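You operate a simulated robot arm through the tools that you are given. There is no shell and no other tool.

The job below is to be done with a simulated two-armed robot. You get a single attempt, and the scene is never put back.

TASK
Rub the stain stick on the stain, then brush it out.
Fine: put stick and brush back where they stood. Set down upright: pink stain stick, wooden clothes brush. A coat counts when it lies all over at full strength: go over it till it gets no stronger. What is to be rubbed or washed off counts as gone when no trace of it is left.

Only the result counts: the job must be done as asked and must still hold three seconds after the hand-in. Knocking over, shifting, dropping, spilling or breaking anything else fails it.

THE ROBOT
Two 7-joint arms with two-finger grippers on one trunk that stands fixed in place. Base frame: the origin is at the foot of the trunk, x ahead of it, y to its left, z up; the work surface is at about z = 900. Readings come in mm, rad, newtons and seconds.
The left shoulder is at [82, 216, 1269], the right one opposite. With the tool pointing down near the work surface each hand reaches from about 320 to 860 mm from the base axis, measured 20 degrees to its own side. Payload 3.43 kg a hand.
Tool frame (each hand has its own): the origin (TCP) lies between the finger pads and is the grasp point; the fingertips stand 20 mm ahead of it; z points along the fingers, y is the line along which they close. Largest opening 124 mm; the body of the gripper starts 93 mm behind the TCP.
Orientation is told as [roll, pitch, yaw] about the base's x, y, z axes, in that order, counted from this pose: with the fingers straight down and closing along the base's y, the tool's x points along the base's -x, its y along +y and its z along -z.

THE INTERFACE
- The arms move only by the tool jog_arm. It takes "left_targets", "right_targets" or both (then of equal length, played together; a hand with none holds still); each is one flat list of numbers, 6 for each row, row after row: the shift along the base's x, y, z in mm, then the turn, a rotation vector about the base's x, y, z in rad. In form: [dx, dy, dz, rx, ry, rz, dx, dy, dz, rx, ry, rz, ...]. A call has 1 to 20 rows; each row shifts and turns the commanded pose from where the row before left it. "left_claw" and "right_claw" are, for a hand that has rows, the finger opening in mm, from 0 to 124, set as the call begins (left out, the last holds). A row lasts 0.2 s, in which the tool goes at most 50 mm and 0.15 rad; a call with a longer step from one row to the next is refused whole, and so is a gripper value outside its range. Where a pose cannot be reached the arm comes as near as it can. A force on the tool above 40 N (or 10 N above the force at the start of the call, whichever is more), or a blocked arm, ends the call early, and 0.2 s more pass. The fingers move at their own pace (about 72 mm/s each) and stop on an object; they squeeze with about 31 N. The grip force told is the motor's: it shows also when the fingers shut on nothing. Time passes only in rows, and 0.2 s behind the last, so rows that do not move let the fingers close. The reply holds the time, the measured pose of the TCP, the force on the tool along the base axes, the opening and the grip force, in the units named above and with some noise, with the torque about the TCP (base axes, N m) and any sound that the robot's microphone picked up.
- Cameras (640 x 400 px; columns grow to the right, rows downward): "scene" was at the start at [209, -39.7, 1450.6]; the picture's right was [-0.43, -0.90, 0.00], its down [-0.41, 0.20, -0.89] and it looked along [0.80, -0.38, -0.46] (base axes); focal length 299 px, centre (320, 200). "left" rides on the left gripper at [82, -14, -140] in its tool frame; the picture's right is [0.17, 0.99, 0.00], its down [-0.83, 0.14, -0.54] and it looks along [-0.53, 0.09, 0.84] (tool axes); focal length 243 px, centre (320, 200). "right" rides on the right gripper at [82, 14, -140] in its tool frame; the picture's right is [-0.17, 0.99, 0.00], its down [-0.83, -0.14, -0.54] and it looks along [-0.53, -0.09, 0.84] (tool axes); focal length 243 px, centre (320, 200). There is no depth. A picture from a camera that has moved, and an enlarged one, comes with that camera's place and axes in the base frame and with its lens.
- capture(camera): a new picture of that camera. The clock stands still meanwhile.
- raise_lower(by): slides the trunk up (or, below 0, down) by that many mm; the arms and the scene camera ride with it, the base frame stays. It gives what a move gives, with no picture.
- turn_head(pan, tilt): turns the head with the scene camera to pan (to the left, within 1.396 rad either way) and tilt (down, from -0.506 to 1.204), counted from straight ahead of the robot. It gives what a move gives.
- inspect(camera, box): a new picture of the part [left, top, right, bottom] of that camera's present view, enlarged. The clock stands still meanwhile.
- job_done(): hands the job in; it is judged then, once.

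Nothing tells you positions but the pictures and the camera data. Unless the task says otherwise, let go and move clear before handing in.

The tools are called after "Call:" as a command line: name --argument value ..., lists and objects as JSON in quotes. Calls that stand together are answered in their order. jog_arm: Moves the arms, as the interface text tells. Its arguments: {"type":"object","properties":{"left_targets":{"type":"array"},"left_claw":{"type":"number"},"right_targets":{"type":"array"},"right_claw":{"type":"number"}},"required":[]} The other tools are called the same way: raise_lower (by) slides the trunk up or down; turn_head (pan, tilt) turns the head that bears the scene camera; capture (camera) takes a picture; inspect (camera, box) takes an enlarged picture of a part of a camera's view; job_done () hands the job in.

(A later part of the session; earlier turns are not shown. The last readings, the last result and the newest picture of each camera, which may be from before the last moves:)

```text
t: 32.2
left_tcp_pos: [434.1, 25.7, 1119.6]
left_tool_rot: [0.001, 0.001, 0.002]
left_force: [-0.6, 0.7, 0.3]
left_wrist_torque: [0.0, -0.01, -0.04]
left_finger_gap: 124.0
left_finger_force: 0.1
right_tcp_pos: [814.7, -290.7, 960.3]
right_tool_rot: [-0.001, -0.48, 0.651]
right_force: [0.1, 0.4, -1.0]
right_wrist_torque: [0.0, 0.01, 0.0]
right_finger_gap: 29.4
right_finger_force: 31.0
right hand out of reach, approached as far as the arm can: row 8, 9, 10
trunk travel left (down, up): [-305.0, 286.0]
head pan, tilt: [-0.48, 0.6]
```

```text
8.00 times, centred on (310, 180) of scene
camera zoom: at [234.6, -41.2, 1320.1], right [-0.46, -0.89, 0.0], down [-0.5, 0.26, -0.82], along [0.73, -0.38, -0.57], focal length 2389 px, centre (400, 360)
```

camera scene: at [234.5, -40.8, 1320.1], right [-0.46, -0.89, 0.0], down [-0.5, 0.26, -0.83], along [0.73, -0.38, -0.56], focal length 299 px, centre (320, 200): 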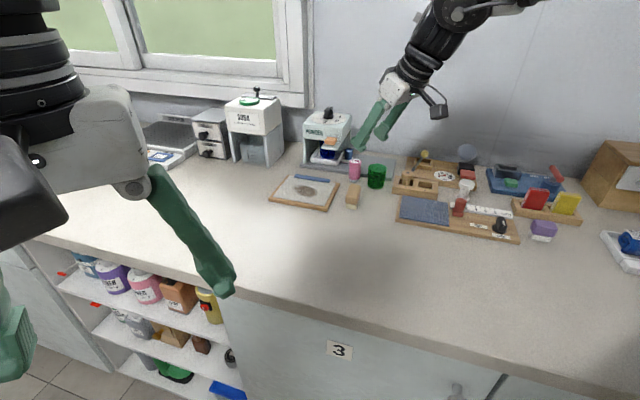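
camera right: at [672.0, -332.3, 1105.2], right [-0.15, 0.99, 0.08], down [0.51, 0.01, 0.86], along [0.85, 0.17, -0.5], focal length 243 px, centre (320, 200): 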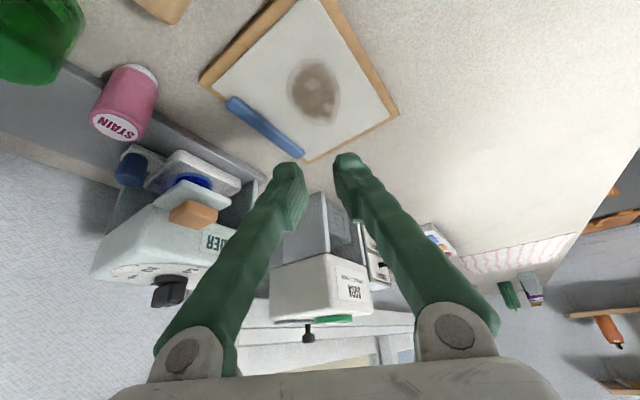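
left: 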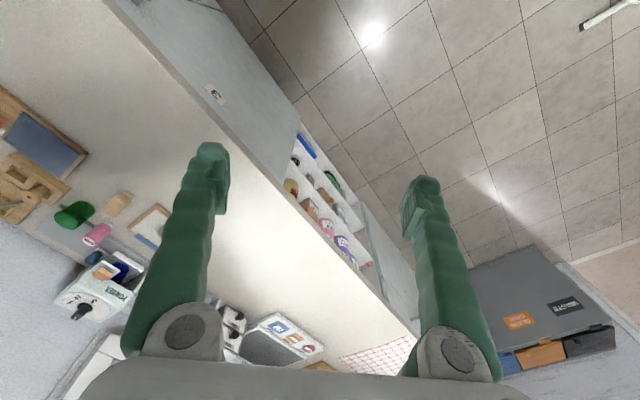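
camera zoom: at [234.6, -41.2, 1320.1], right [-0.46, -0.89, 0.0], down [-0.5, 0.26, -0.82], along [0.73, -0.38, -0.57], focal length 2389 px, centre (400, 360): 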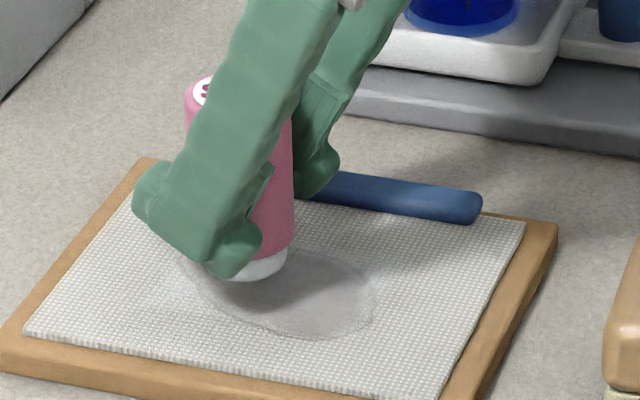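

Yaw alone doesn't fix it; a higher shoulder should ease the wrist bend. I'll raise the trunk 150 mm (hand rises clear) and bring the hand back down.

Call:
raise_lower --by 150

Call:
jog_arm --right_targets '[0, 0, -10, 0, 0, -0.05, 0, 0, -15, 0, 0, -0.1, 0, 0, -20, 0, 0, -0.1, 0, 0, -20, 0, 0, -0.1, 0, 0, -20, 0, 0, 0, 0, 0, -20, 0, 0, 0, 0, 0, -20, 0, 0, 0, 0, 0, -15, 0, 0, 0, 0, 0, -5, 0, 0, 0]'

Call:
jog_arm --right_targets '[10, 0, 0, 0, 0, 0, 10, 0, 0, 0, 0, 0, 10, 0, 0, 0, 0, 0, 5, 0, 0, 0, 0, 0]'

Call:
inspect --camera "scene" --box '[250, 150, 410, 250]'

```text
t: 33.9
left_tcp_pos: [432.6, 26.0, 1268.1]
left_tool_rot: [-0.001, 0.001, 0.002]
left_force: [0.5, 0.6, -0.5]
left_wrist_torque: [0.0, 0.01, 0.01]
left_finger_gap: 124.0
left_finger_force: 0.0
right_tcp_pos: [810.7, -291.2, 1204.7]
right_tool_rot: [-0.099, -0.588, 0.701]
right_force: [-0.2, -0.1, -0.1]
right_wrist_torque: [0.03, -0.02, -0.02]
right_finger_gap: 29.8
right_finger_force: 31.0
trunk travel left (down, up): [-455.0, 136.0]
head pan, tilt: [-0.48, 0.6]
```

```text
t: 35.9
left_tcp_pos: [432.9, 26.3, 1268.0]
left_tool_rot: [-0.001, -0.001, 0.003]
left_force: [-1.3, 0.2, 0.4]
left_wrist_torque: [0.0, -0.03, 0.01]
left_finger_gap: 123.9
left_finger_force: 0.1
right_tcp_pos: [809.7, -290.6, 1060.2]
right_tool_rot: [-0.099, -0.591, 0.351]
right_force: [0.7, -0.9, -0.1]
right_wrist_torque: [0.0, -0.05, 0.03]
right_finger_gap: 29.9
right_finger_force: 31.5
trunk travel left (down, up): [-455.0, 136.0]
head pan, tilt: [-0.48, 0.6]
```

```text
t: 36.9
left_tcp_pos: [433.6, 26.3, 1268.6]
left_tool_rot: [0.0, 0.0, 0.004]
left_force: [0.6, 0.3, -0.5]
left_wrist_torque: [-0.01, -0.03, 0.06]
left_finger_gap: 124.0
left_finger_force: 0.0
right_tcp_pos: [826.5, -292.6, 1057.1]
right_tool_rot: [-0.1, -0.587, 0.352]
right_force: [0.2, -0.1, -0.2]
right_wrist_torque: [0.0, -0.02, 0.0]
right_finger_gap: 29.9
right_finger_force: 31.1
right hand out of reach, approached as far as the arm can: row 2, 3, 4
trunk travel left (down, up): [-455.0, 136.0]
head pan, tilt: [-0.48, 0.6]
```

```text
4.00 times, centred on (330, 200) of scene
camera zoom: at [195.1, -41.1, 1471.7], right [-0.46, -0.89, 0.0], down [-0.5, 0.26, -0.83], along [0.73, -0.38, -0.56], focal length 1194 px, centre (280, 200)
```

zoom: 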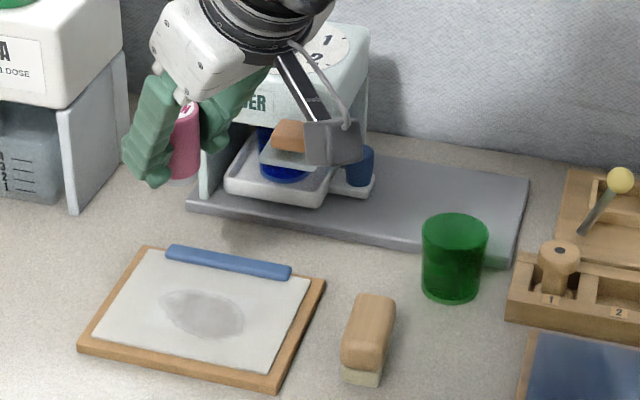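

The trunk raise disturbed the right hand's pose (roll -0.1, pitch -0.59). I'll correct the orientation so the stick is vertical again, then go lower and retest.

Call:
jog_arm --right_targets '[-15, 0, 0, 0.023, 0.066, 0.023, -15, 0, 0, 0.023, 0.066, 0.023, 0, 0, -15, 0, 0, 0, 0, 0, -20, 0, 0, 0, 0, 0, -20, 0, 0, 0, 0, 0, -15, 0, 0, 0, 0, 0, -10, 0, 0, 0, 0, 0, 0, 0, 0, 0]'

Call:
jog_arm --right_targets '[10, 0, 0, 0, 0, 0, 10, 0, 0, 0, 0, 0, 10, 0, 0, 0, 0, 0, 10, 0, 0, 0, 0, 0, 10, 0, 0, 0, 0, 0]'

Call:
inspect --camera "scene" --box '[250, 150, 410, 250]'

Call:
inspect --camera "right" --box '[200, 30, 440, 230]'

```text
t: 38.7
left_tcp_pos: [432.7, 25.6, 1267.6]
left_tool_rot: [-0.003, 0.001, 0.004]
left_force: [-0.4, 0.1, -0.3]
left_wrist_torque: [0.03, 0.01, 0.03]
left_finger_gap: 124.3
left_finger_force: 0.2
right_tcp_pos: [796.8, -294.0, 976.8]
right_tool_rot: [0.003, -0.481, 0.346]
right_force: [-0.6, 0.4, -1.4]
right_wrist_torque: [0.01, -0.02, 0.03]
right_finger_gap: 29.6
right_finger_force: 31.0
trunk travel left (down, up): [-455.0, 136.0]
head pan, tilt: [-0.48, 0.6]
```

```text
t: 39.9
left_tcp_pos: [432.8, 24.9, 1268.1]
left_tool_rot: [-0.002, 0.0, 0.003]
left_force: [0.4, 0.0, 0.2]
left_wrist_torque: [-0.01, 0.03, -0.02]
left_finger_gap: 123.8
left_finger_force: 0.1
right_tcp_pos: [800.2, -296.8, 978.9]
right_tool_rot: [0.002, -0.481, 0.347]
right_force: [0.3, -0.3, -1.1]
right_wrist_torque: [0.05, 0.0, 0.03]
right_finger_gap: 29.7
right_finger_force: 31.5
right hand out of reach, approached as far as the arm can: row 1, 2, 3, 4, 5
trunk travel left (down, up): [-455.0, 136.0]
head pan, tilt: [-0.48, 0.6]
```

```text
4.00 times, centred on (330, 200) of scene
camera zoom: at [194.8, -40.9, 1471.8], right [-0.46, -0.89, 0.0], down [-0.5, 0.26, -0.83], along [0.73, -0.38, -0.56], focal length 1194 px, centre (280, 200)
```

zoom: 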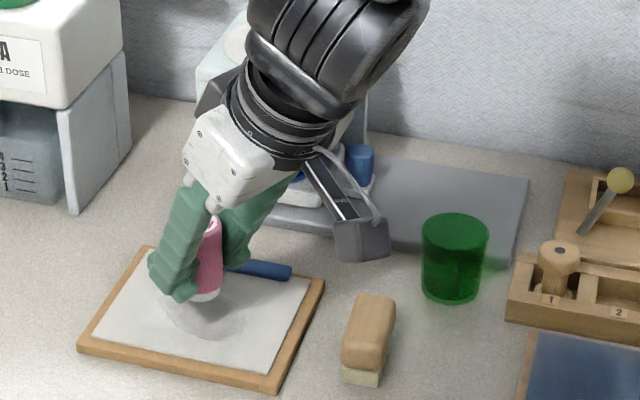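

```text
2.00 times, centred on (320, 130) of right
camera zoom: at [666.3, -331.0, 1064.8], right [-0.2, 0.98, 0.08], down [0.51, 0.03, 0.86], along [0.84, 0.21, -0.5], focal length 485 px, centre (320, 340)
```

zoom: 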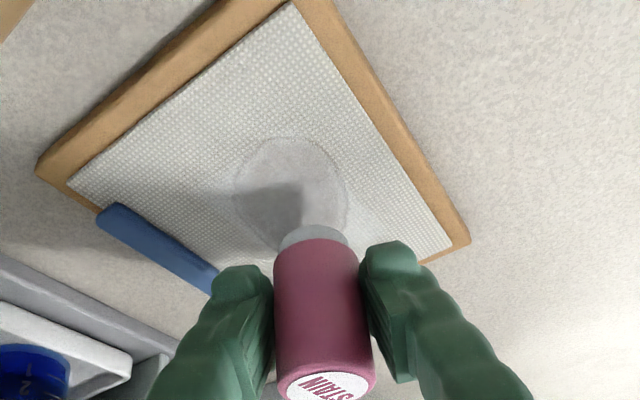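

Here it's worse, so the limit is inward reach of the wrist: a steeper finger tilt (about 0.75) and a lower trunk will help. The stick must be set back and regrasped with more tilt; first I'll pull the hand back and up, then lower the trunk.

Call:
jog_arm --right_targets '[-10, 0, 10, 0, 0, 0, -15, -10, 15, 0, 0, 0, -15, -15, 15, 0, 0, 0, -15, -15, 15, 0, 0, 0, -15, -15, 15, 0, 0, 0, -15, -15, 15, 0, 0, 0, -10, -15, 20, 0, 0, 0, 0, -10, 20, 0, 0, 0, 0, -5, 20, 0, 0, 0, 0, 0, 20, 0, 0, 0, 0, 0, 15, 0, 0, 0]'

Call:
raise_lower --by -150

Call:
capture --camera "scene"

Call:
inspect --camera "right" --box '[200, 30, 440, 230]'

```text
t: 42.3
left_tcp_pos: [432.2, 26.8, 1267.9]
left_tool_rot: [0.0, 0.0, 0.002]
left_force: [0.2, 1.1, 0.0]
left_wrist_torque: [0.01, 0.0, 0.0]
left_finger_gap: 124.1
left_finger_force: 0.1
right_tcp_pos: [706.1, -394.8, 1157.3]
right_tool_rot: [0.002, -0.479, 0.347]
right_force: [0.1, 0.4, -0.4]
right_wrist_torque: [0.0, 0.01, 0.01]
right_finger_gap: 29.8
right_finger_force: 30.9
trunk travel left (down, up): [-455.0, 136.0]
head pan, tilt: [-0.48, 0.6]
```

```text
t: 44.1
left_tcp_pos: [432.0, 25.9, 1119.2]
left_tool_rot: [-0.003, -0.001, 0.004]
left_force: [-0.5, 0.3, -0.9]
left_wrist_torque: [0.04, 0.0, 0.0]
left_finger_gap: 124.0
left_finger_force: 0.1
right_tcp_pos: [706.9, -396.3, 1009.4]
right_tool_rot: [0.001, -0.481, 0.345]
right_force: [-0.5, 0.6, -0.8]
right_wrist_torque: [0.04, 0.0, 0.01]
right_finger_gap: 29.7
right_finger_force: 31.3
trunk travel left (down, up): [-305.0, 286.0]
head pan, tilt: [-0.48, 0.6]
```

```text
taken
camera scene: at [234.0, -41.0, 1320.3], right [-0.46, -0.89, 0.0], down [-0.5, 0.26, -0.83], along [0.73, -0.38, -0.56], focal length 299 px, centre (320, 200)
```

scene: 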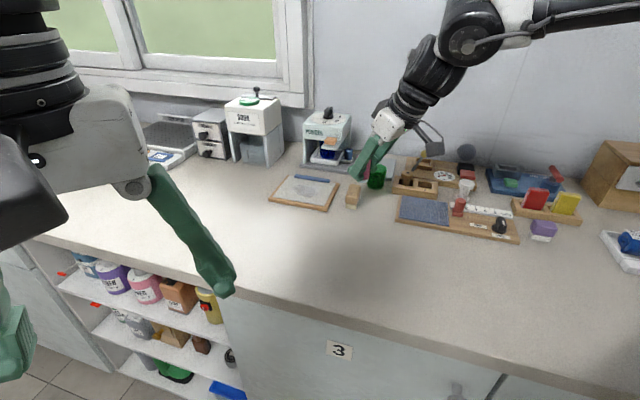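

```text
2.00 times, centred on (320, 130) of right
camera zoom: at [570.8, -430.9, 1095.3], right [-0.2, 0.98, 0.08], down [0.51, 0.03, 0.86], along [0.84, 0.21, -0.5], focal length 485 px, centre (320, 340)
```

zoom: 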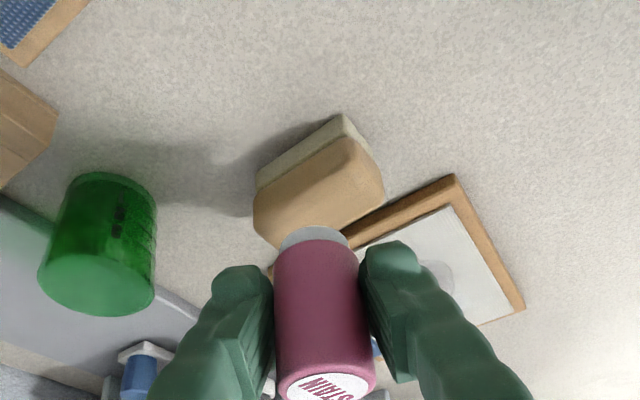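

I'll set the stick down temporarily on clear counter at about (640, -330) so I can regrasp it with more tilt.

Call:
jog_arm --right_targets '[-8, 8, 0, 0, 0, 0, -15, 15, 0, 0, 0, 0, -15, 15, 0, 0, 0, 0, -15, 15, -10, 0, 0, 0, -14, 13, -10, 0, 0, 0, 0, 0, -15, 0, 0, 0, 0, 0, -15, 0, 0, 0, 0, 0, -12, 0, 0, 0, 0, 0, -5, 0, 0, 0, 0, 0, 0, 0, 0, 0]'

Call:
capture --camera "scene"

Call:
inspect --camera "scene" --box '[250, 150, 410, 250]'

```text
t: 46.3
left_tcp_pos: [433.0, 25.6, 1117.4]
left_tool_rot: [-0.002, 0.0, 0.003]
left_force: [0.3, -0.6, 0.0]
left_wrist_torque: [-0.03, 0.01, -0.03]
left_finger_gap: 124.3
left_finger_force: 0.0
right_tcp_pos: [638.2, -330.1, 941.2]
right_tool_rot: [0.002, -0.481, 0.345]
right_force: [1.1, 0.9, -1.8]
right_wrist_torque: [0.0, -0.02, -0.03]
right_finger_gap: 29.8
right_finger_force: 30.6
trunk travel left (down, up): [-305.0, 286.0]
head pan, tilt: [-0.48, 0.6]
```

```text
taken
camera scene: at [234.3, -41.0, 1320.2], right [-0.46, -0.89, 0.0], down [-0.5, 0.26, -0.83], along [0.73, -0.38, -0.56], focal length 299 px, centre (320, 200)
```

scene: 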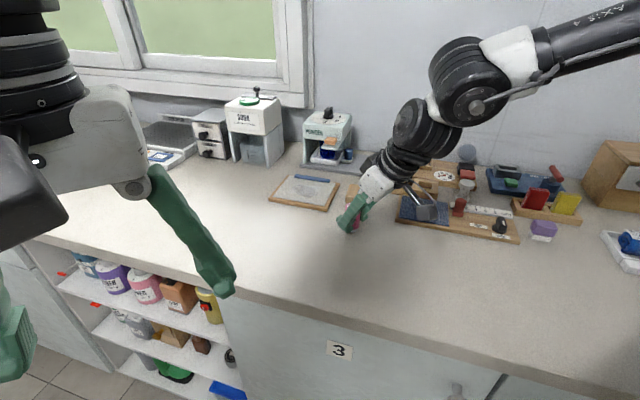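

```text
4.00 times, centred on (330, 200) of scene
camera zoom: at [234.3, -41.0, 1320.2], right [-0.46, -0.89, 0.0], down [-0.5, 0.26, -0.83], along [0.73, -0.38, -0.56], focal length 1194 px, centre (280, 200)
```

zoom: 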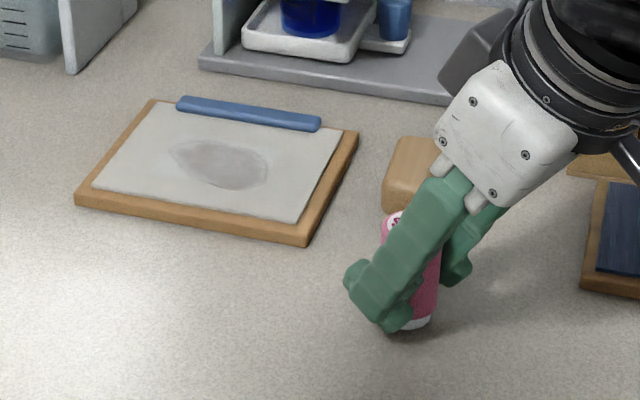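

Call:
jog_arm --right_targets '[0, 0, -1, 0, 0, 0, 0, 0, -1, 0, 0, 0]'

Call:
jog_arm --right_targets '[0, 0, -1, 0, 0, 0, 0, 0, 0, 0, 0, 0]'

```text
t: 46.9
left_tcp_pos: [433.0, 26.2, 1118.0]
left_tool_rot: [0.001, -0.001, 0.004]
left_force: [-0.7, -0.5, -0.5]
left_wrist_torque: [0.02, 0.0, 0.03]
left_finger_gap: 124.0
left_finger_force: 0.1
right_tcp_pos: [638.6, -331.0, 939.4]
right_tool_rot: [0.003, -0.478, 0.347]
right_force: [0.6, 0.2, -0.2]
right_wrist_torque: [-0.02, 0.0, -0.03]
right_finger_gap: 29.8
right_finger_force: 30.6
trunk travel left (down, up): [-305.0, 286.0]
head pan, tilt: [-0.48, 0.6]
```

```text
t: 47.5
left_tcp_pos: [434.0, 24.5, 1118.4]
left_tool_rot: [-0.003, -0.001, 0.003]
left_force: [0.7, -0.2, 0.1]
left_wrist_torque: [0.01, 0.03, 0.01]
left_finger_gap: 124.1
left_finger_force: 0.0
right_tcp_pos: [639.3, -330.7, 938.7]
right_tool_rot: [0.002, -0.48, 0.343]
right_force: [-0.5, 1.1, -0.7]
right_wrist_torque: [-0.03, -0.02, -0.02]
right_finger_gap: 30.1
right_finger_force: 31.1
trunk travel left (down, up): [-305.0, 286.0]
head pan, tilt: [-0.48, 0.6]
```

Call:
jog_arm --right_targets '[0, 0, -0.7, 0, 0, 0, 0, 0, 0, 0, 0, 0]'

Call:
jog_arm --right_targets '[0, 0, -0.7, 0, 0, 0, 0, 0, 0, 0, 0, 0]'

```text
t: 48.1
left_tcp_pos: [431.8, 26.2, 1118.0]
left_tool_rot: [-0.002, 0.0, 0.003]
left_force: [0.4, -0.9, 0.0]
left_wrist_torque: [0.03, -0.02, -0.03]
left_finger_gap: 123.9
left_finger_force: 0.0
right_tcp_pos: [638.9, -330.6, 937.1]
right_tool_rot: [0.0, -0.48, 0.343]
right_force: [0.4, -0.1, -1.6]
right_wrist_torque: [0.01, -0.02, 0.03]
right_finger_gap: 29.9
right_finger_force: 31.1
trunk travel left (down, up): [-305.0, 286.0]
head pan, tilt: [-0.48, 0.6]
```

```text
t: 48.7
left_tcp_pos: [432.4, 26.1, 1118.5]
left_tool_rot: [-0.002, -0.001, 0.001]
left_force: [-0.5, -0.4, 0.1]
left_wrist_torque: [0.04, 0.01, 0.02]
left_finger_gap: 124.0
left_finger_force: 0.0
right_tcp_pos: [638.4, -329.8, 938.3]
right_tool_rot: [0.001, -0.482, 0.346]
right_force: [0.4, -1.1, 2.6]
right_wrist_torque: [-0.07, -0.01, 0.02]
right_finger_gap: 29.8
right_finger_force: 31.3
trunk travel left (down, up): [-305.0, 286.0]
head pan, tilt: [-0.48, 0.6]
```

Touching the counter. I'll release, back off along the tool axis and tilt the hand to about 0.75.

Call:
jog_arm --right_targets '[0, 0, 0, 0, 0, 0, 0, 0, 0, 0, 0, 0, -4, -1.5, 8, 0, 0, 0, -8, -3, 18, 0, 0, 0, -9, -3, 18, 0, 0, 0, -9, -3, 18, 0, 0, 0, -10, -4, 0, 0.0456, -0.127, 0, -10, -4, 0, 0.0456, -0.127, 0]' --right_claw 54

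Call:
inspect --camera "right" --box '[200, 30, 440, 230]'

Call:
inspect --camera "scene" --box '[250, 150, 410, 250]'

```text
t: 50.5
left_tcp_pos: [431.7, 25.0, 1119.8]
left_tool_rot: [0.001, -0.003, 0.003]
left_force: [-0.3, 0.1, 0.0]
left_wrist_torque: [0.04, -0.02, 0.01]
left_finger_gap: 124.1
left_finger_force: 0.1
right_tcp_pos: [587.4, -348.1, 1000.2]
right_tool_rot: [0.003, -0.754, 0.343]
right_force: [-0.4, -1.1, 0.2]
right_wrist_torque: [0.0, -0.01, 0.0]
right_finger_gap: 54.0
right_finger_force: 0.1
trunk travel left (down, up): [-305.0, 286.0]
head pan, tilt: [-0.48, 0.6]
```

```text
2.00 times, centred on (320, 130) of right
camera zoom: at [436.8, -389.8, 1045.7], right [-0.22, 0.97, 0.12], down [0.27, -0.05, 0.96], along [0.94, 0.24, -0.25], focal length 485 px, centre (320, 340)
```

zoom: 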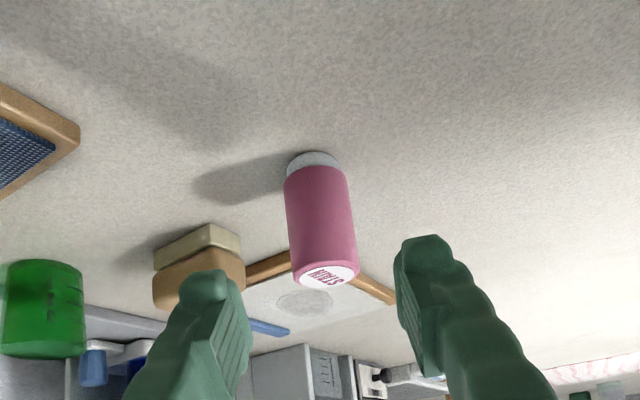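

```text
4.00 times, centred on (330, 200) of scene
camera zoom: at [233.8, -41.9, 1320.2], right [-0.46, -0.89, 0.0], down [-0.5, 0.26, -0.83], along [0.73, -0.38, -0.56], focal length 1194 px, centre (280, 200)
```

zoom: 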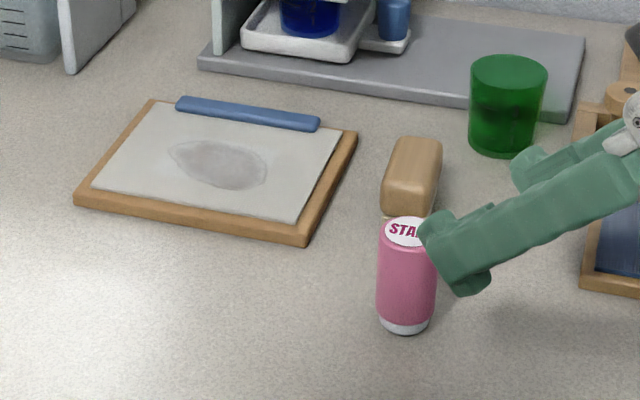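

The stick stands at about (638.5, -330). I'll advance along the tilted axis and grasp it at z ≈ 941.

Call:
jog_arm --right_targets '[6.4, 2.2, -7.4, 0, 0, 0, 6.4, 2.2, -7.4, 0, 0, 0, 6.4, 2.2, -7.4, 0, 0, 0, 6.4, 2.2, -7.4, 0, 0, 0, 6.4, 2.2, -7.4, 0, 0, 0, 6.4, 2.2, -7.4, 0, 0, 0, 6.4, 2.2, -7.4, 0, 0, 0, 6.3, 2.4, -7.4, 0, 0, 0, 0, 0, 0, 0, 0, 0]'

Call:
inspect --camera "right" --box '[200, 30, 440, 230]'

Call:
inspect --camera "scene" --box '[250, 150, 410, 250]'

```text
t: 52.5
left_tcp_pos: [431.8, 26.2, 1118.1]
left_tool_rot: [-0.001, 0.0, 0.004]
left_force: [1.6, 0.4, -0.9]
left_wrist_torque: [-0.01, -0.01, 0.01]
left_finger_gap: 123.8
left_finger_force: 0.0
right_tcp_pos: [639.8, -330.3, 939.4]
right_tool_rot: [0.001, -0.751, 0.346]
right_force: [0.6, -0.3, 0.4]
right_wrist_torque: [-0.02, 0.02, 0.02]
right_finger_gap: 53.8
right_finger_force: 0.0
trunk travel left (down, up): [-305.0, 286.0]
head pan, tilt: [-0.48, 0.6]
```

```text
2.00 times, centred on (320, 130) of right
camera zoom: at [488.0, -371.6, 986.6], right [-0.22, 0.97, 0.11], down [0.27, -0.05, 0.96], along [0.94, 0.24, -0.25], focal length 485 px, centre (320, 340)
```

zoom: 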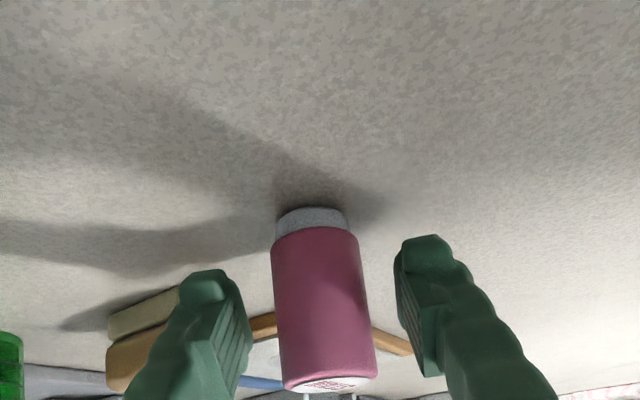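

```text
4.00 times, centred on (330, 200) of scene
camera zoom: at [234.1, -41.0, 1320.2], right [-0.46, -0.89, 0.0], down [-0.5, 0.26, -0.83], along [0.73, -0.38, -0.56], focal length 1194 px, centre (280, 200)
```

zoom: 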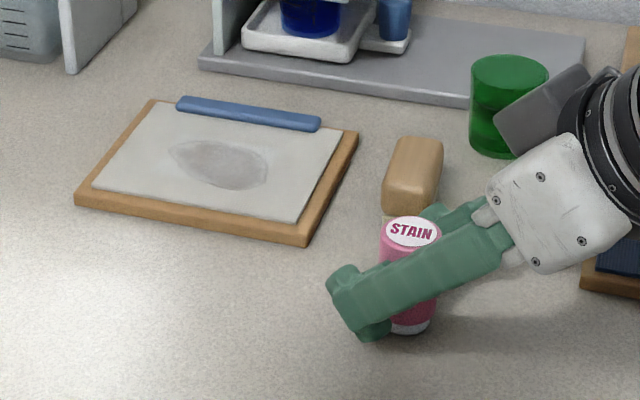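

Centred. I'll close and lift gently.

Call:
jog_arm --right_targets '[0, 0, 0, 0, 0, 0, 0, 0, 0, 0, 0, 0, 0, 0, 0, 0, 0, 0, 0, 0, 0, 0, 0, 0]' --right_claw 0

Call:
jog_arm --right_targets '[0, 0, 2, 0, 0, 0, 0, 0, 3, 0, 0, 0, 0, 0, 5, 0, 0, 0, 0, 0, 7, 0, 0, 0, 0, 0, 9, 0, 0, 0, 0, 0, 9, 0, 0, 0, 0, 0, 9, 0, 0, 0, 0, 0, 6, 0, 0, 0, 0, 0, 0, 0, 0, 0]'

Call:
inspect --camera "scene" --box '[250, 150, 410, 250]'

```text
t: 53.5
left_tcp_pos: [431.5, 24.5, 1118.5]
left_tool_rot: [-0.002, 0.001, 0.004]
left_force: [-0.2, 0.1, 0.6]
left_wrist_torque: [-0.02, 0.0, 0.01]
left_finger_gap: 123.7
left_finger_force: 0.0
right_tcp_pos: [639.1, -330.0, 939.1]
right_tool_rot: [0.002, -0.753, 0.344]
right_force: [-0.5, 0.1, 0.0]
right_wrist_torque: [0.03, 0.03, -0.03]
right_finger_gap: 29.9
right_finger_force: 31.1
trunk travel left (down, up): [-305.0, 286.0]
head pan, tilt: [-0.48, 0.6]
```

```text
t: 55.5
left_tcp_pos: [432.8, 26.2, 1117.9]
left_tool_rot: [-0.003, 0.001, 0.006]
left_force: [0.2, -0.2, -0.4]
left_wrist_torque: [-0.01, 0.0, 0.03]
left_finger_gap: 124.0
left_finger_force: 0.1
right_tcp_pos: [638.8, -330.4, 989.0]
right_tool_rot: [0.004, -0.749, 0.345]
right_force: [0.9, -0.5, -0.9]
right_wrist_torque: [0.04, -0.01, 0.0]
right_finger_gap: 29.9
right_finger_force: 31.2
trunk travel left (down, up): [-305.0, 286.0]
head pan, tilt: [-0.48, 0.6]
```

```text
4.00 times, centred on (330, 200) of scene
camera zoom: at [234.5, -41.1, 1320.1], right [-0.46, -0.89, 0.0], down [-0.5, 0.26, -0.82], along [0.73, -0.38, -0.57], focal length 1194 px, centre (280, 200)
```

zoom: 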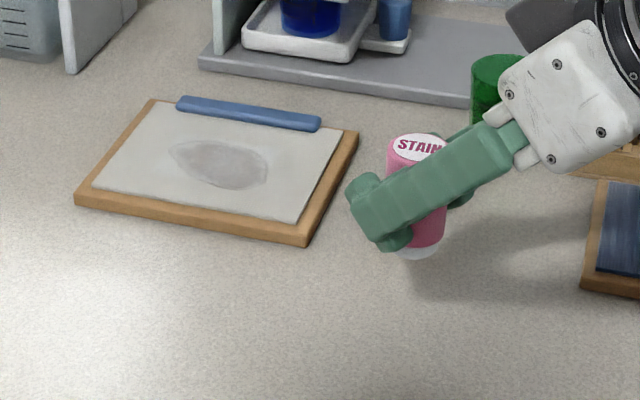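

Held again with the steeper tilt. I'll carry it over the stain and test the far reach.

Call:
jog_arm --right_targets '[8, 1, 0, 0, 0, 0, 15, 3, 0, 0, 0, 0.03, 15, 3, 0, 0, 0, 0.03, 15, 3, 0, 0, 0, 0.03, 15, 3, 0, 0, 0, 0.03, 15, 3, 0, 0, 0, 0.03, 15, 3, 0, 0, 0, 0, 15, 3, 0, 0, 0, 0, 15, 3, 0, 0, 0, 0, 15, 3, 0, 0, 0, 0, 10, 3, 0, 0, 0, 0, 0, 0, -5, 0, 0, 0, 0, 0, -10, 0, 0, 0, 0, 0, -10, 0, 0, 0]'

Call:
jog_arm --right_targets '[10, 1, 0, 0, 0, 0, 10, 1, 0, 0, 0, 0, 10, 2, 0, 0, 0, 0, 10, 4, 0, 0, 0, 0, 10, 4, 0, 0, 0, 0, 5, 0, 0, 0, 0, 0]'

Call:
inspect --camera "scene" --box '[250, 130, 370, 220]'

Call:
inspect --camera "right" --box '[200, 30, 440, 230]'

```text
t: 58.5
left_tcp_pos: [432.7, 26.3, 1117.5]
left_tool_rot: [0.001, 0.0, 0.004]
left_force: [1.0, 0.4, 0.3]
left_wrist_torque: [0.0, 0.01, 0.03]
left_finger_gap: 124.1
left_finger_force: 0.0
right_tcp_pos: [792.0, -298.9, 965.1]
right_tool_rot: [0.002, -0.751, 0.494]
right_force: [-0.2, -0.5, -0.1]
right_wrist_torque: [0.0, 0.01, 0.01]
right_finger_gap: 29.7
right_finger_force: 31.1
trunk travel left (down, up): [-305.0, 286.0]
head pan, tilt: [-0.48, 0.6]
```

```text
t: 59.9
left_tcp_pos: [433.1, 26.0, 1118.9]
left_tool_rot: [-0.002, 0.001, 0.004]
left_force: [-0.2, 0.2, -1.3]
left_wrist_torque: [0.01, 0.04, 0.03]
left_finger_gap: 124.0
left_finger_force: 0.2
right_tcp_pos: [847.5, -287.2, 964.2]
right_tool_rot: [0.003, -0.751, 0.495]
right_force: [0.0, -0.5, -0.7]
right_wrist_torque: [0.05, 0.01, 0.03]
right_finger_gap: 29.8
right_finger_force: 30.8
trunk travel left (down, up): [-305.0, 286.0]
head pan, tilt: [-0.48, 0.6]
```

```text
4.44 times, centred on (310, 175) of scene
camera zoom: at [234.5, -41.0, 1320.1], right [-0.46, -0.89, 0.0], down [-0.5, 0.26, -0.83], along [0.73, -0.38, -0.57], focal length 1327 px, centre (364, 311)
```

zoom: 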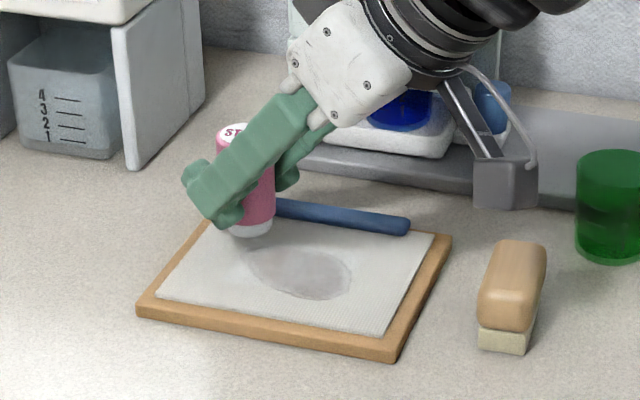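

```text
2.00 times, centred on (320, 130) of right
camera zoom: at [704.2, -350.5, 1011.3], right [-0.36, 0.92, 0.11], down [0.28, -0.01, 0.96], along [0.89, 0.38, -0.25], focal length 485 px, centre (320, 340)
```

zoom: 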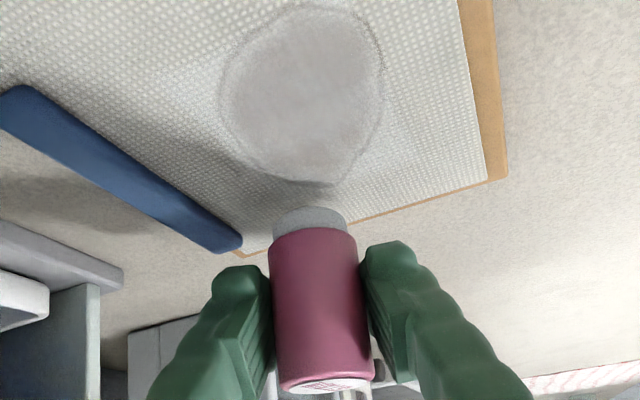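

The full stain is now within reach. I'll position over its far end and lower to contact.

Call:
jog_arm --right_targets '[-8, -1, -4, 0, 0, 0, 0, 0, -5, 0, 0, 0, 0, 0, -3, 0, 0, 0, 0, 0, -1, 0, 0, 0, 0, 0, 0, 0, 0, 0]'

Call:
jog_arm --right_targets '[0, 0, -0.8, 0, 0, 0, 0, 0, 0, 0, 0, 0]'

```text
t: 61.1
left_tcp_pos: [433.4, 26.4, 1119.0]
left_tool_rot: [-0.003, -0.004, 0.003]
left_force: [0.4, 0.2, -0.2]
left_wrist_torque: [0.01, 0.02, -0.01]
left_finger_gap: 124.1
left_finger_force: 0.1
right_tcp_pos: [839.1, -287.5, 952.9]
right_tool_rot: [0.003, -0.752, 0.495]
right_force: [0.9, 2.0, 2.2]
right_wrist_torque: [0.01, 0.01, -0.03]
right_finger_gap: 29.9
right_finger_force: 30.7
trunk travel left (down, up): [-305.0, 286.0]
head pan, tilt: [-0.48, 0.6]
```

```text
t: 61.7
left_tcp_pos: [430.9, 27.9, 1120.2]
left_tool_rot: [-0.002, -0.001, 0.003]
left_force: [0.0, -0.1, 1.1]
left_wrist_torque: [0.0, -0.02, 0.02]
left_finger_gap: 124.0
left_finger_force: 0.1
right_tcp_pos: [839.3, -288.0, 952.0]
right_tool_rot: [0.003, -0.754, 0.497]
right_force: [1.8, 0.4, 6.7]
right_wrist_torque: [-0.03, -0.09, 0.04]
right_finger_gap: 29.9
right_finger_force: 30.8
trunk travel left (down, up): [-305.0, 286.0]
head pan, tilt: [-0.48, 0.6]
```

In contact at about 7 N. Now overlapping strokes over the entire stain.

Call:
jog_arm --right_targets '[-11, 0, 0, 0, 0, 0, -11, 0, 0, 0, 0, 0, -11, 0, 0, 0, 0, 0, -11, 0, 0, 0, 0, 0, -10, 0, 0, 0, 0, 0, 0, -10, 0, 0, 0, 0, 11, 0, 0, 0, 0, 0, 11, 0, 0, 0, 0, 0, 11, 0, 0, 0, 0, 0, 11, 0, 0, 0, 0, 0, 10, 0, 0, 0, 0, 0, -7, -9, 0, 0, 0, 0, -12, 0, 0, 0, 0, 0, -12, 0, 0, 0, 0, 0, -12, 0, 0, 0, 0, 0, -11, 0, 0, 0, 0, 0, 5, -8, 0, 0, 0, 0, 11, 0, 0, 0, 0, 0, 11, 0, 0, 0, 0, 0, 10, 0, 0, 0, 0, 0]'

Call:
jog_arm --right_targets '[-8, 9, 0, 0, 0, 0, -8, 10, 0, 0, 0, 0, -8, 10, 0, 0, 0, 0, 0, 10, 0, 0, 0, 0, 10, 0, 0, 0, 0, 0, 10, 0, 0, 0, 0, 0, 10, 0, 0, 0, 0, 0, 10, 0, 0, 0, 0, 0, 8, 0, 0, 0, 0, 0, -2, -8, 0, 0, 0, 0, -3, -10, 0, 0, 0, 0, -8, -8, 0, 0, 0, 0]'

Call:
inspect --camera "scene" --box '[250, 130, 370, 220]'

Call:
inspect --camera "right" --box '[200, 30, 440, 230]'

```text
t: 65.9
left_tcp_pos: [432.2, 26.1, 1119.1]
left_tool_rot: [-0.002, -0.001, 0.003]
left_force: [-0.1, 0.0, -0.2]
left_wrist_torque: [-0.01, 0.02, -0.02]
left_finger_gap: 124.1
left_finger_force: 0.1
right_tcp_pos: [821.5, -315.5, 951.3]
right_tool_rot: [0.001, -0.752, 0.496]
right_force: [-3.8, 0.4, 9.1]
right_wrist_torque: [-0.05, 0.11, 0.0]
right_finger_gap: 29.7
right_finger_force: 31.2
trunk travel left (down, up): [-305.0, 286.0]
head pan, tilt: [-0.48, 0.6]
```

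```text
t: 68.5
left_tcp_pos: [432.0, 26.0, 1119.1]
left_tool_rot: [-0.001, -0.004, 0.004]
left_force: [-0.6, -0.2, 0.1]
left_wrist_torque: [-0.01, 0.01, 0.02]
left_finger_gap: 124.0
left_finger_force: 0.0
right_tcp_pos: [832.9, -302.4, 952.5]
right_tool_rot: [0.0, -0.751, 0.496]
right_force: [1.8, 2.6, 10.9]
right_wrist_torque: [0.06, -0.12, -0.02]
right_finger_gap: 29.5
right_finger_force: 31.1
trunk travel left (down, up): [-305.0, 286.0]
head pan, tilt: [-0.48, 0.6]
```

```text
4.44 times, centred on (310, 175) of scene
camera zoom: at [233.5, -40.4, 1320.4], right [-0.46, -0.89, 0.0], down [-0.5, 0.26, -0.83], along [0.73, -0.38, -0.56], focal length 1327 px, centre (364, 311)
```

zoom: 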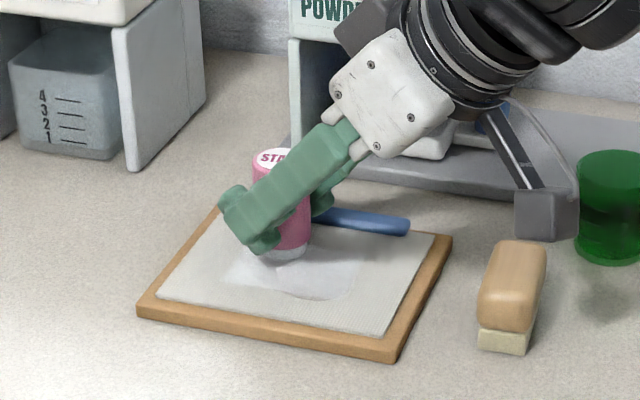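

```text
2.00 times, centred on (320, 130) of right
camera zoom: at [689.6, -365.3, 998.4], right [-0.36, 0.92, 0.11], down [0.28, -0.01, 0.96], along [0.89, 0.38, -0.25], focal length 485 px, centre (320, 340)
```

zoom: 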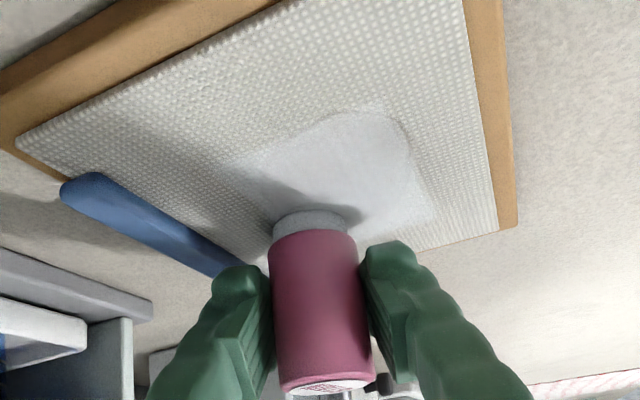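

The coat is turning white and needs more passes. I'll rub the perimeter and the interior again.

Call:
jog_arm --right_targets '[-11, -14, 0, 0, 0, 0, -11, -2, 0, 0, 0, 0, -11, 0, 0, 0, 0, 0, -9, 3, 0, 0, 0, 0, -9, 3, 0, 0, 0, 0, -6, 10, 0, 0, 0, 0, 6, 12, 0, 0, 0, 0, 13, 10, 0, 0, 0, 0, 10, 4, 0, 0, 0, 0, 10, 3, 0, 0, 0, 0, 10, 0, 0, 0, 0, 0, 10, 1, 0, 0, 0, 0, 11, -8, 0, 0, 0, 0, -4, -14, 0, 0, 0, 0, -10, -12, 0, 0, 0, 0, -12, 0, 0, 0, 0, 0, -12, 0, 0, 0, 0, 0, -12, 0, 0, 0, 0, 0, -10, 2, 0, 0, 0, 0, 0, 8, 0, 0, 0, 0]'

Call:
jog_arm --right_targets '[12, 0, 0, 0, 0, 0, 12, 0, 0, 0, 0, 0, 12, 0, 0, 0, 0, 0, 12, 0, 0, 0, 0, 0, 2, 8, 0, 0, 0, 0, -12, 0, 0, 0, 0, 0, -12, 0, 0, 0, 0, 0, -12, 0, 0, 0, 0, 0, -12, 0, 0, 0, 0, 0, 4, 8, 0, 0, 0, 0, 12, 0, 0, 0, 0, 0, 12, 0, 0, 0, 0, 0, 12, 0, 0, 0, 0, 0, 12, 0, 0, 0, 0, 0, 0, -8, 0, 0, 0, 0, -3, -10, 0, 0, 0, 0, -5, -8, 0, 0, 0, 0, -12, 0, 0, 0, 0, 0, -12, 0, 0, 0, 0, 0, -12, 0, 0, 0, 0, 0]'

Call:
inspect --camera "scene" --box '[250, 130, 370, 220]'

Call:
inspect --camera "right" --box '[200, 30, 440, 230]'

```text
t: 72.7
left_tcp_pos: [431.2, 25.5, 1118.8]
left_tool_rot: [-0.003, -0.002, 0.002]
left_force: [0.2, 1.2, -0.4]
left_wrist_torque: [-0.01, 0.0, -0.02]
left_finger_gap: 124.1
left_finger_force: 0.1
right_tcp_pos: [785.8, -298.6, 953.0]
right_tool_rot: [0.001, -0.75, 0.494]
right_force: [-1.2, -5.8, 13.3]
right_wrist_torque: [-0.22, 0.01, -0.02]
right_finger_gap: 29.6
right_finger_force: 31.8
trunk travel left (down, up): [-305.0, 286.0]
head pan, tilt: [-0.48, 0.6]
```

```text
t: 76.9
left_tcp_pos: [432.7, 25.2, 1118.2]
left_tool_rot: [-0.002, -0.002, 0.004]
left_force: [0.5, 1.1, -0.5]
left_wrist_torque: [0.01, 0.0, 0.01]
left_finger_gap: 124.1
left_finger_force: 0.1
right_tcp_pos: [795.5, -306.3, 952.1]
right_tool_rot: [0.002, -0.75, 0.497]
right_force: [-0.6, -0.1, 5.9]
right_wrist_torque: [0.03, -0.04, 0.02]
right_finger_gap: 29.9
right_finger_force: 31.0
trunk travel left (down, up): [-305.0, 286.0]
head pan, tilt: [-0.48, 0.6]
```

```text
4.44 times, centred on (310, 175) of scene
camera zoom: at [233.8, -41.0, 1320.3], right [-0.46, -0.89, 0.0], down [-0.5, 0.26, -0.83], along [0.73, -0.38, -0.56], focal length 1327 px, centre (364, 311)
```

zoom: 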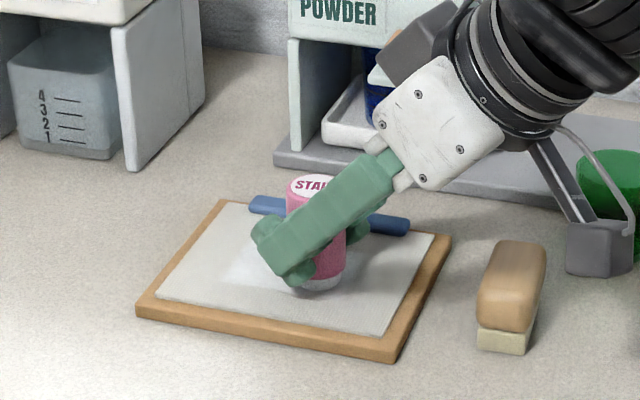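

```text
2.00 times, centred on (320, 130) of right
camera zoom: at [652.5, -369.4, 998.2], right [-0.36, 0.92, 0.11], down [0.28, -0.01, 0.96], along [0.89, 0.38, -0.25], focal length 485 px, centre (320, 340)
```

zoom: 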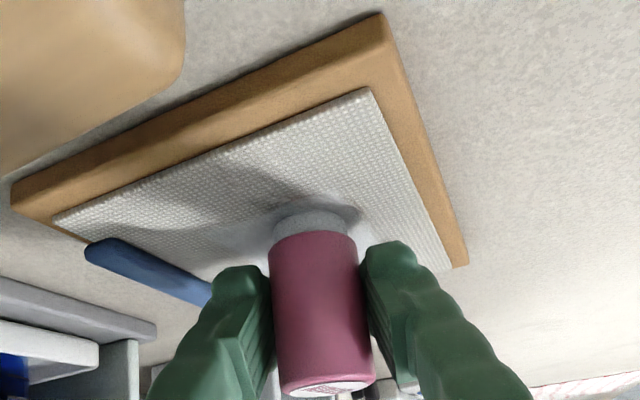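

I'll lift off and move past the stain to see how the coat looks.

Call:
jog_arm --right_targets '[0, 0, 6, 0, 0, 0, 5, 2, 10, 0, 0, 0, 15, 4, 10, 0, 0, 0, 15, 5, 5, 0, 0, 0, 15, 5, 0, 0, 0, 0]'

Call:
inspect --camera "right" --box '[200, 0, 440, 150]'

Call:
inspect --camera "scene" --box '[260, 160, 350, 216]'

```text
t: 78.1
left_tcp_pos: [432.7, 26.9, 1117.9]
left_tool_rot: [-0.003, 0.0, 0.004]
left_force: [0.6, -0.9, -0.2]
left_wrist_torque: [-0.01, 0.01, -0.02]
left_finger_gap: 124.0
left_finger_force: 0.1
right_tcp_pos: [846.7, -290.1, 982.7]
right_tool_rot: [0.004, -0.749, 0.494]
right_force: [-0.1, -0.1, 0.1]
right_wrist_torque: [-0.02, 0.01, -0.02]
right_finger_gap: 29.9
right_finger_force: 30.7
trunk travel left (down, up): [-305.0, 286.0]
head pan, tilt: [-0.48, 0.6]
```

```text
2.67 times, centred on (320, 75) of right
camera zoom: at [703.5, -353.5, 1028.9], right [-0.36, 0.92, 0.11], down [0.28, -0.01, 0.96], along [0.89, 0.38, -0.25], focal length 647 px, centre (320, 533)
```

zoom: 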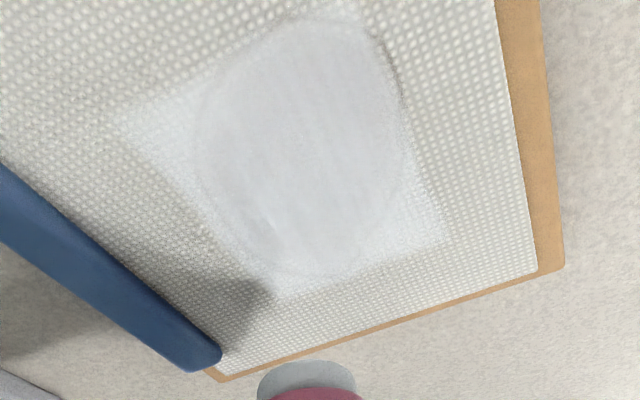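

```text
7.11 times, centred on (305, 188) of scene
camera zoom: at [235.1, -40.7, 1320.0], right [-0.46, -0.89, 0.0], down [-0.5, 0.26, -0.82], along [0.73, -0.38, -0.57], focal length 2124 px, centre (427, 285)
```

zoom: 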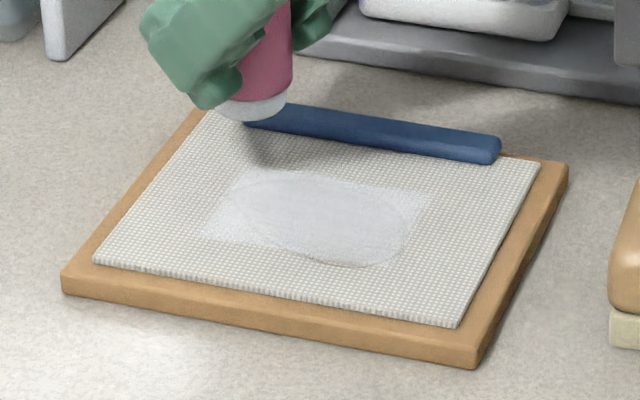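

The coat is strong over most of it, but the near rim (x ≈ 780) is thin and the old outline still shows faintly. I'll go over it again, extending nearer.

Call:
jog_arm --right_targets '[-4, 1, -10, 0, 0, 0, -3, 1, -12, 0, 0, 0, 0, 0, -6, 0, 0, 0, 0, 0, -3.2, 0, 0, 0, 0, 0, 0, 0, 0, 0]'

Call:
jog_arm --right_targets '[-11.3, 0, 0, 0, 0, 0, -11.3, 0, 0, 0, 0, 0, -11.3, 0, 0, 0, 0, 0, -11.3, 0, 0, 0, 0, 0, -11.3, 0, 0, 0, 0, 0, -11.3, 0, 0, 0, 0, 0, 0, -8, 0, 0, 0, 0, 11, 0, 0, 0, 0, 0, 11, 0, 0, 0, 0, 0, 11, 0, 0, 0, 0, 0, 11, 0, 0, 0, 0, 0, 11, 0, 0, 0, 0, 0, 11, 0, 0, 0, 0, 0, -3, -8, 0, 0, 0, 0, -12.5, 0, 0, 0, 0, 0, -12.5, 0, 0, 0, 0, 0, -12.5, 0, 0, 0, 0, 0, -12.5, 0, 0, 0, 0, 0, -12.5, 0, 0, 0, 0, 0]'

Call:
jog_arm --right_targets '[0, -8, 0, 0, 0, 0, 10, 0, 0, 0, 0, 0, 10, 0, 0, 0, 0, 0, 10, 0, 0, 0, 0, 0, 10, 0, 0, 0, 0, 0, 10, 0, 0, 0, 0, 0, -6, -6, 0, 0, 0, 0, -11.3, 0, 0, 0, 0, 0, -11.3, 0, 0, 0, 0, 0, -11.3, 0, 0, 0, 0, 0, -8, 10, 0, 0, 0, 0, 0, 10, 0, 0, 0, 0, 2, 8, 0, 0, 0, 0, 8, 8, 0, 0, 0, 0, 12, 0, 0, 0, 0, 0, 12, 0, 0, 0, 0, 0, 12, 0, 0, 0, 0, 0, 12, 0, 0, 0, 0, 0, 12, 0, 0, 0, 0, 0]'

Call:
inspect --camera "scene" --box '[260, 160, 350, 216]'

```text
t: 79.3
left_tcp_pos: [433.3, 25.9, 1118.8]
left_tool_rot: [-0.001, -0.001, 0.003]
left_force: [1.1, -0.7, -0.8]
left_wrist_torque: [0.01, 0.02, -0.05]
left_finger_gap: 124.2
left_finger_force: 0.1
right_tcp_pos: [839.2, -287.9, 951.8]
right_tool_rot: [0.0, -0.751, 0.495]
right_force: [-0.6, -0.2, 1.7]
right_wrist_torque: [0.01, -0.02, 0.01]
right_finger_gap: 29.7
right_finger_force: 30.7
trunk travel left (down, up): [-305.0, 286.0]
head pan, tilt: [-0.48, 0.6]
```

```text
t: 83.3
left_tcp_pos: [432.6, 25.8, 1118.8]
left_tool_rot: [-0.003, -0.001, 0.004]
left_force: [0.2, -0.2, 0.1]
left_wrist_torque: [-0.01, 0.0, 0.02]
left_finger_gap: 124.0
left_finger_force: 0.0
right_tcp_pos: [771.5, -304.5, 952.5]
right_tool_rot: [0.004, -0.753, 0.495]
right_force: [1.3, 0.8, 6.8]
right_wrist_torque: [-0.02, -0.09, -0.05]
right_finger_gap: 29.9
right_finger_force: 31.1
trunk travel left (down, up): [-305.0, 286.0]
head pan, tilt: [-0.48, 0.6]
```

```text
t: 87.3
left_tcp_pos: [432.6, 25.8, 1118.7]
left_tool_rot: [0.0, 0.0, 0.005]
left_force: [0.2, 0.3, -1.0]
left_wrist_torque: [-0.01, 0.0, 0.03]
left_finger_gap: 124.0
left_finger_force: 0.1
right_tcp_pos: [844.9, -281.6, 951.1]
right_tool_rot: [0.002, -0.75, 0.495]
right_force: [0.4, 1.2, 3.2]
right_wrist_torque: [0.01, -0.06, -0.03]
right_finger_gap: 29.6
right_finger_force: 31.1
trunk travel left (down, up): [-305.0, 286.0]
head pan, tilt: [-0.48, 0.6]
```

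```text
7.11 times, centred on (305, 188) of scene
camera zoom: at [234.2, -40.8, 1320.2], right [-0.46, -0.89, 0.0], down [-0.5, 0.26, -0.83], along [0.73, -0.38, -0.56], focal length 2124 px, centre (427, 285)
```

zoom: 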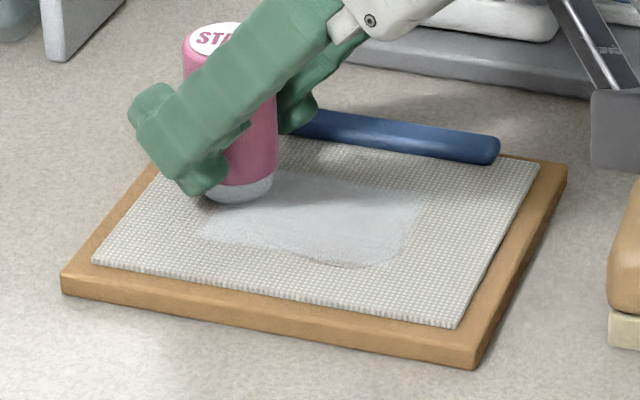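

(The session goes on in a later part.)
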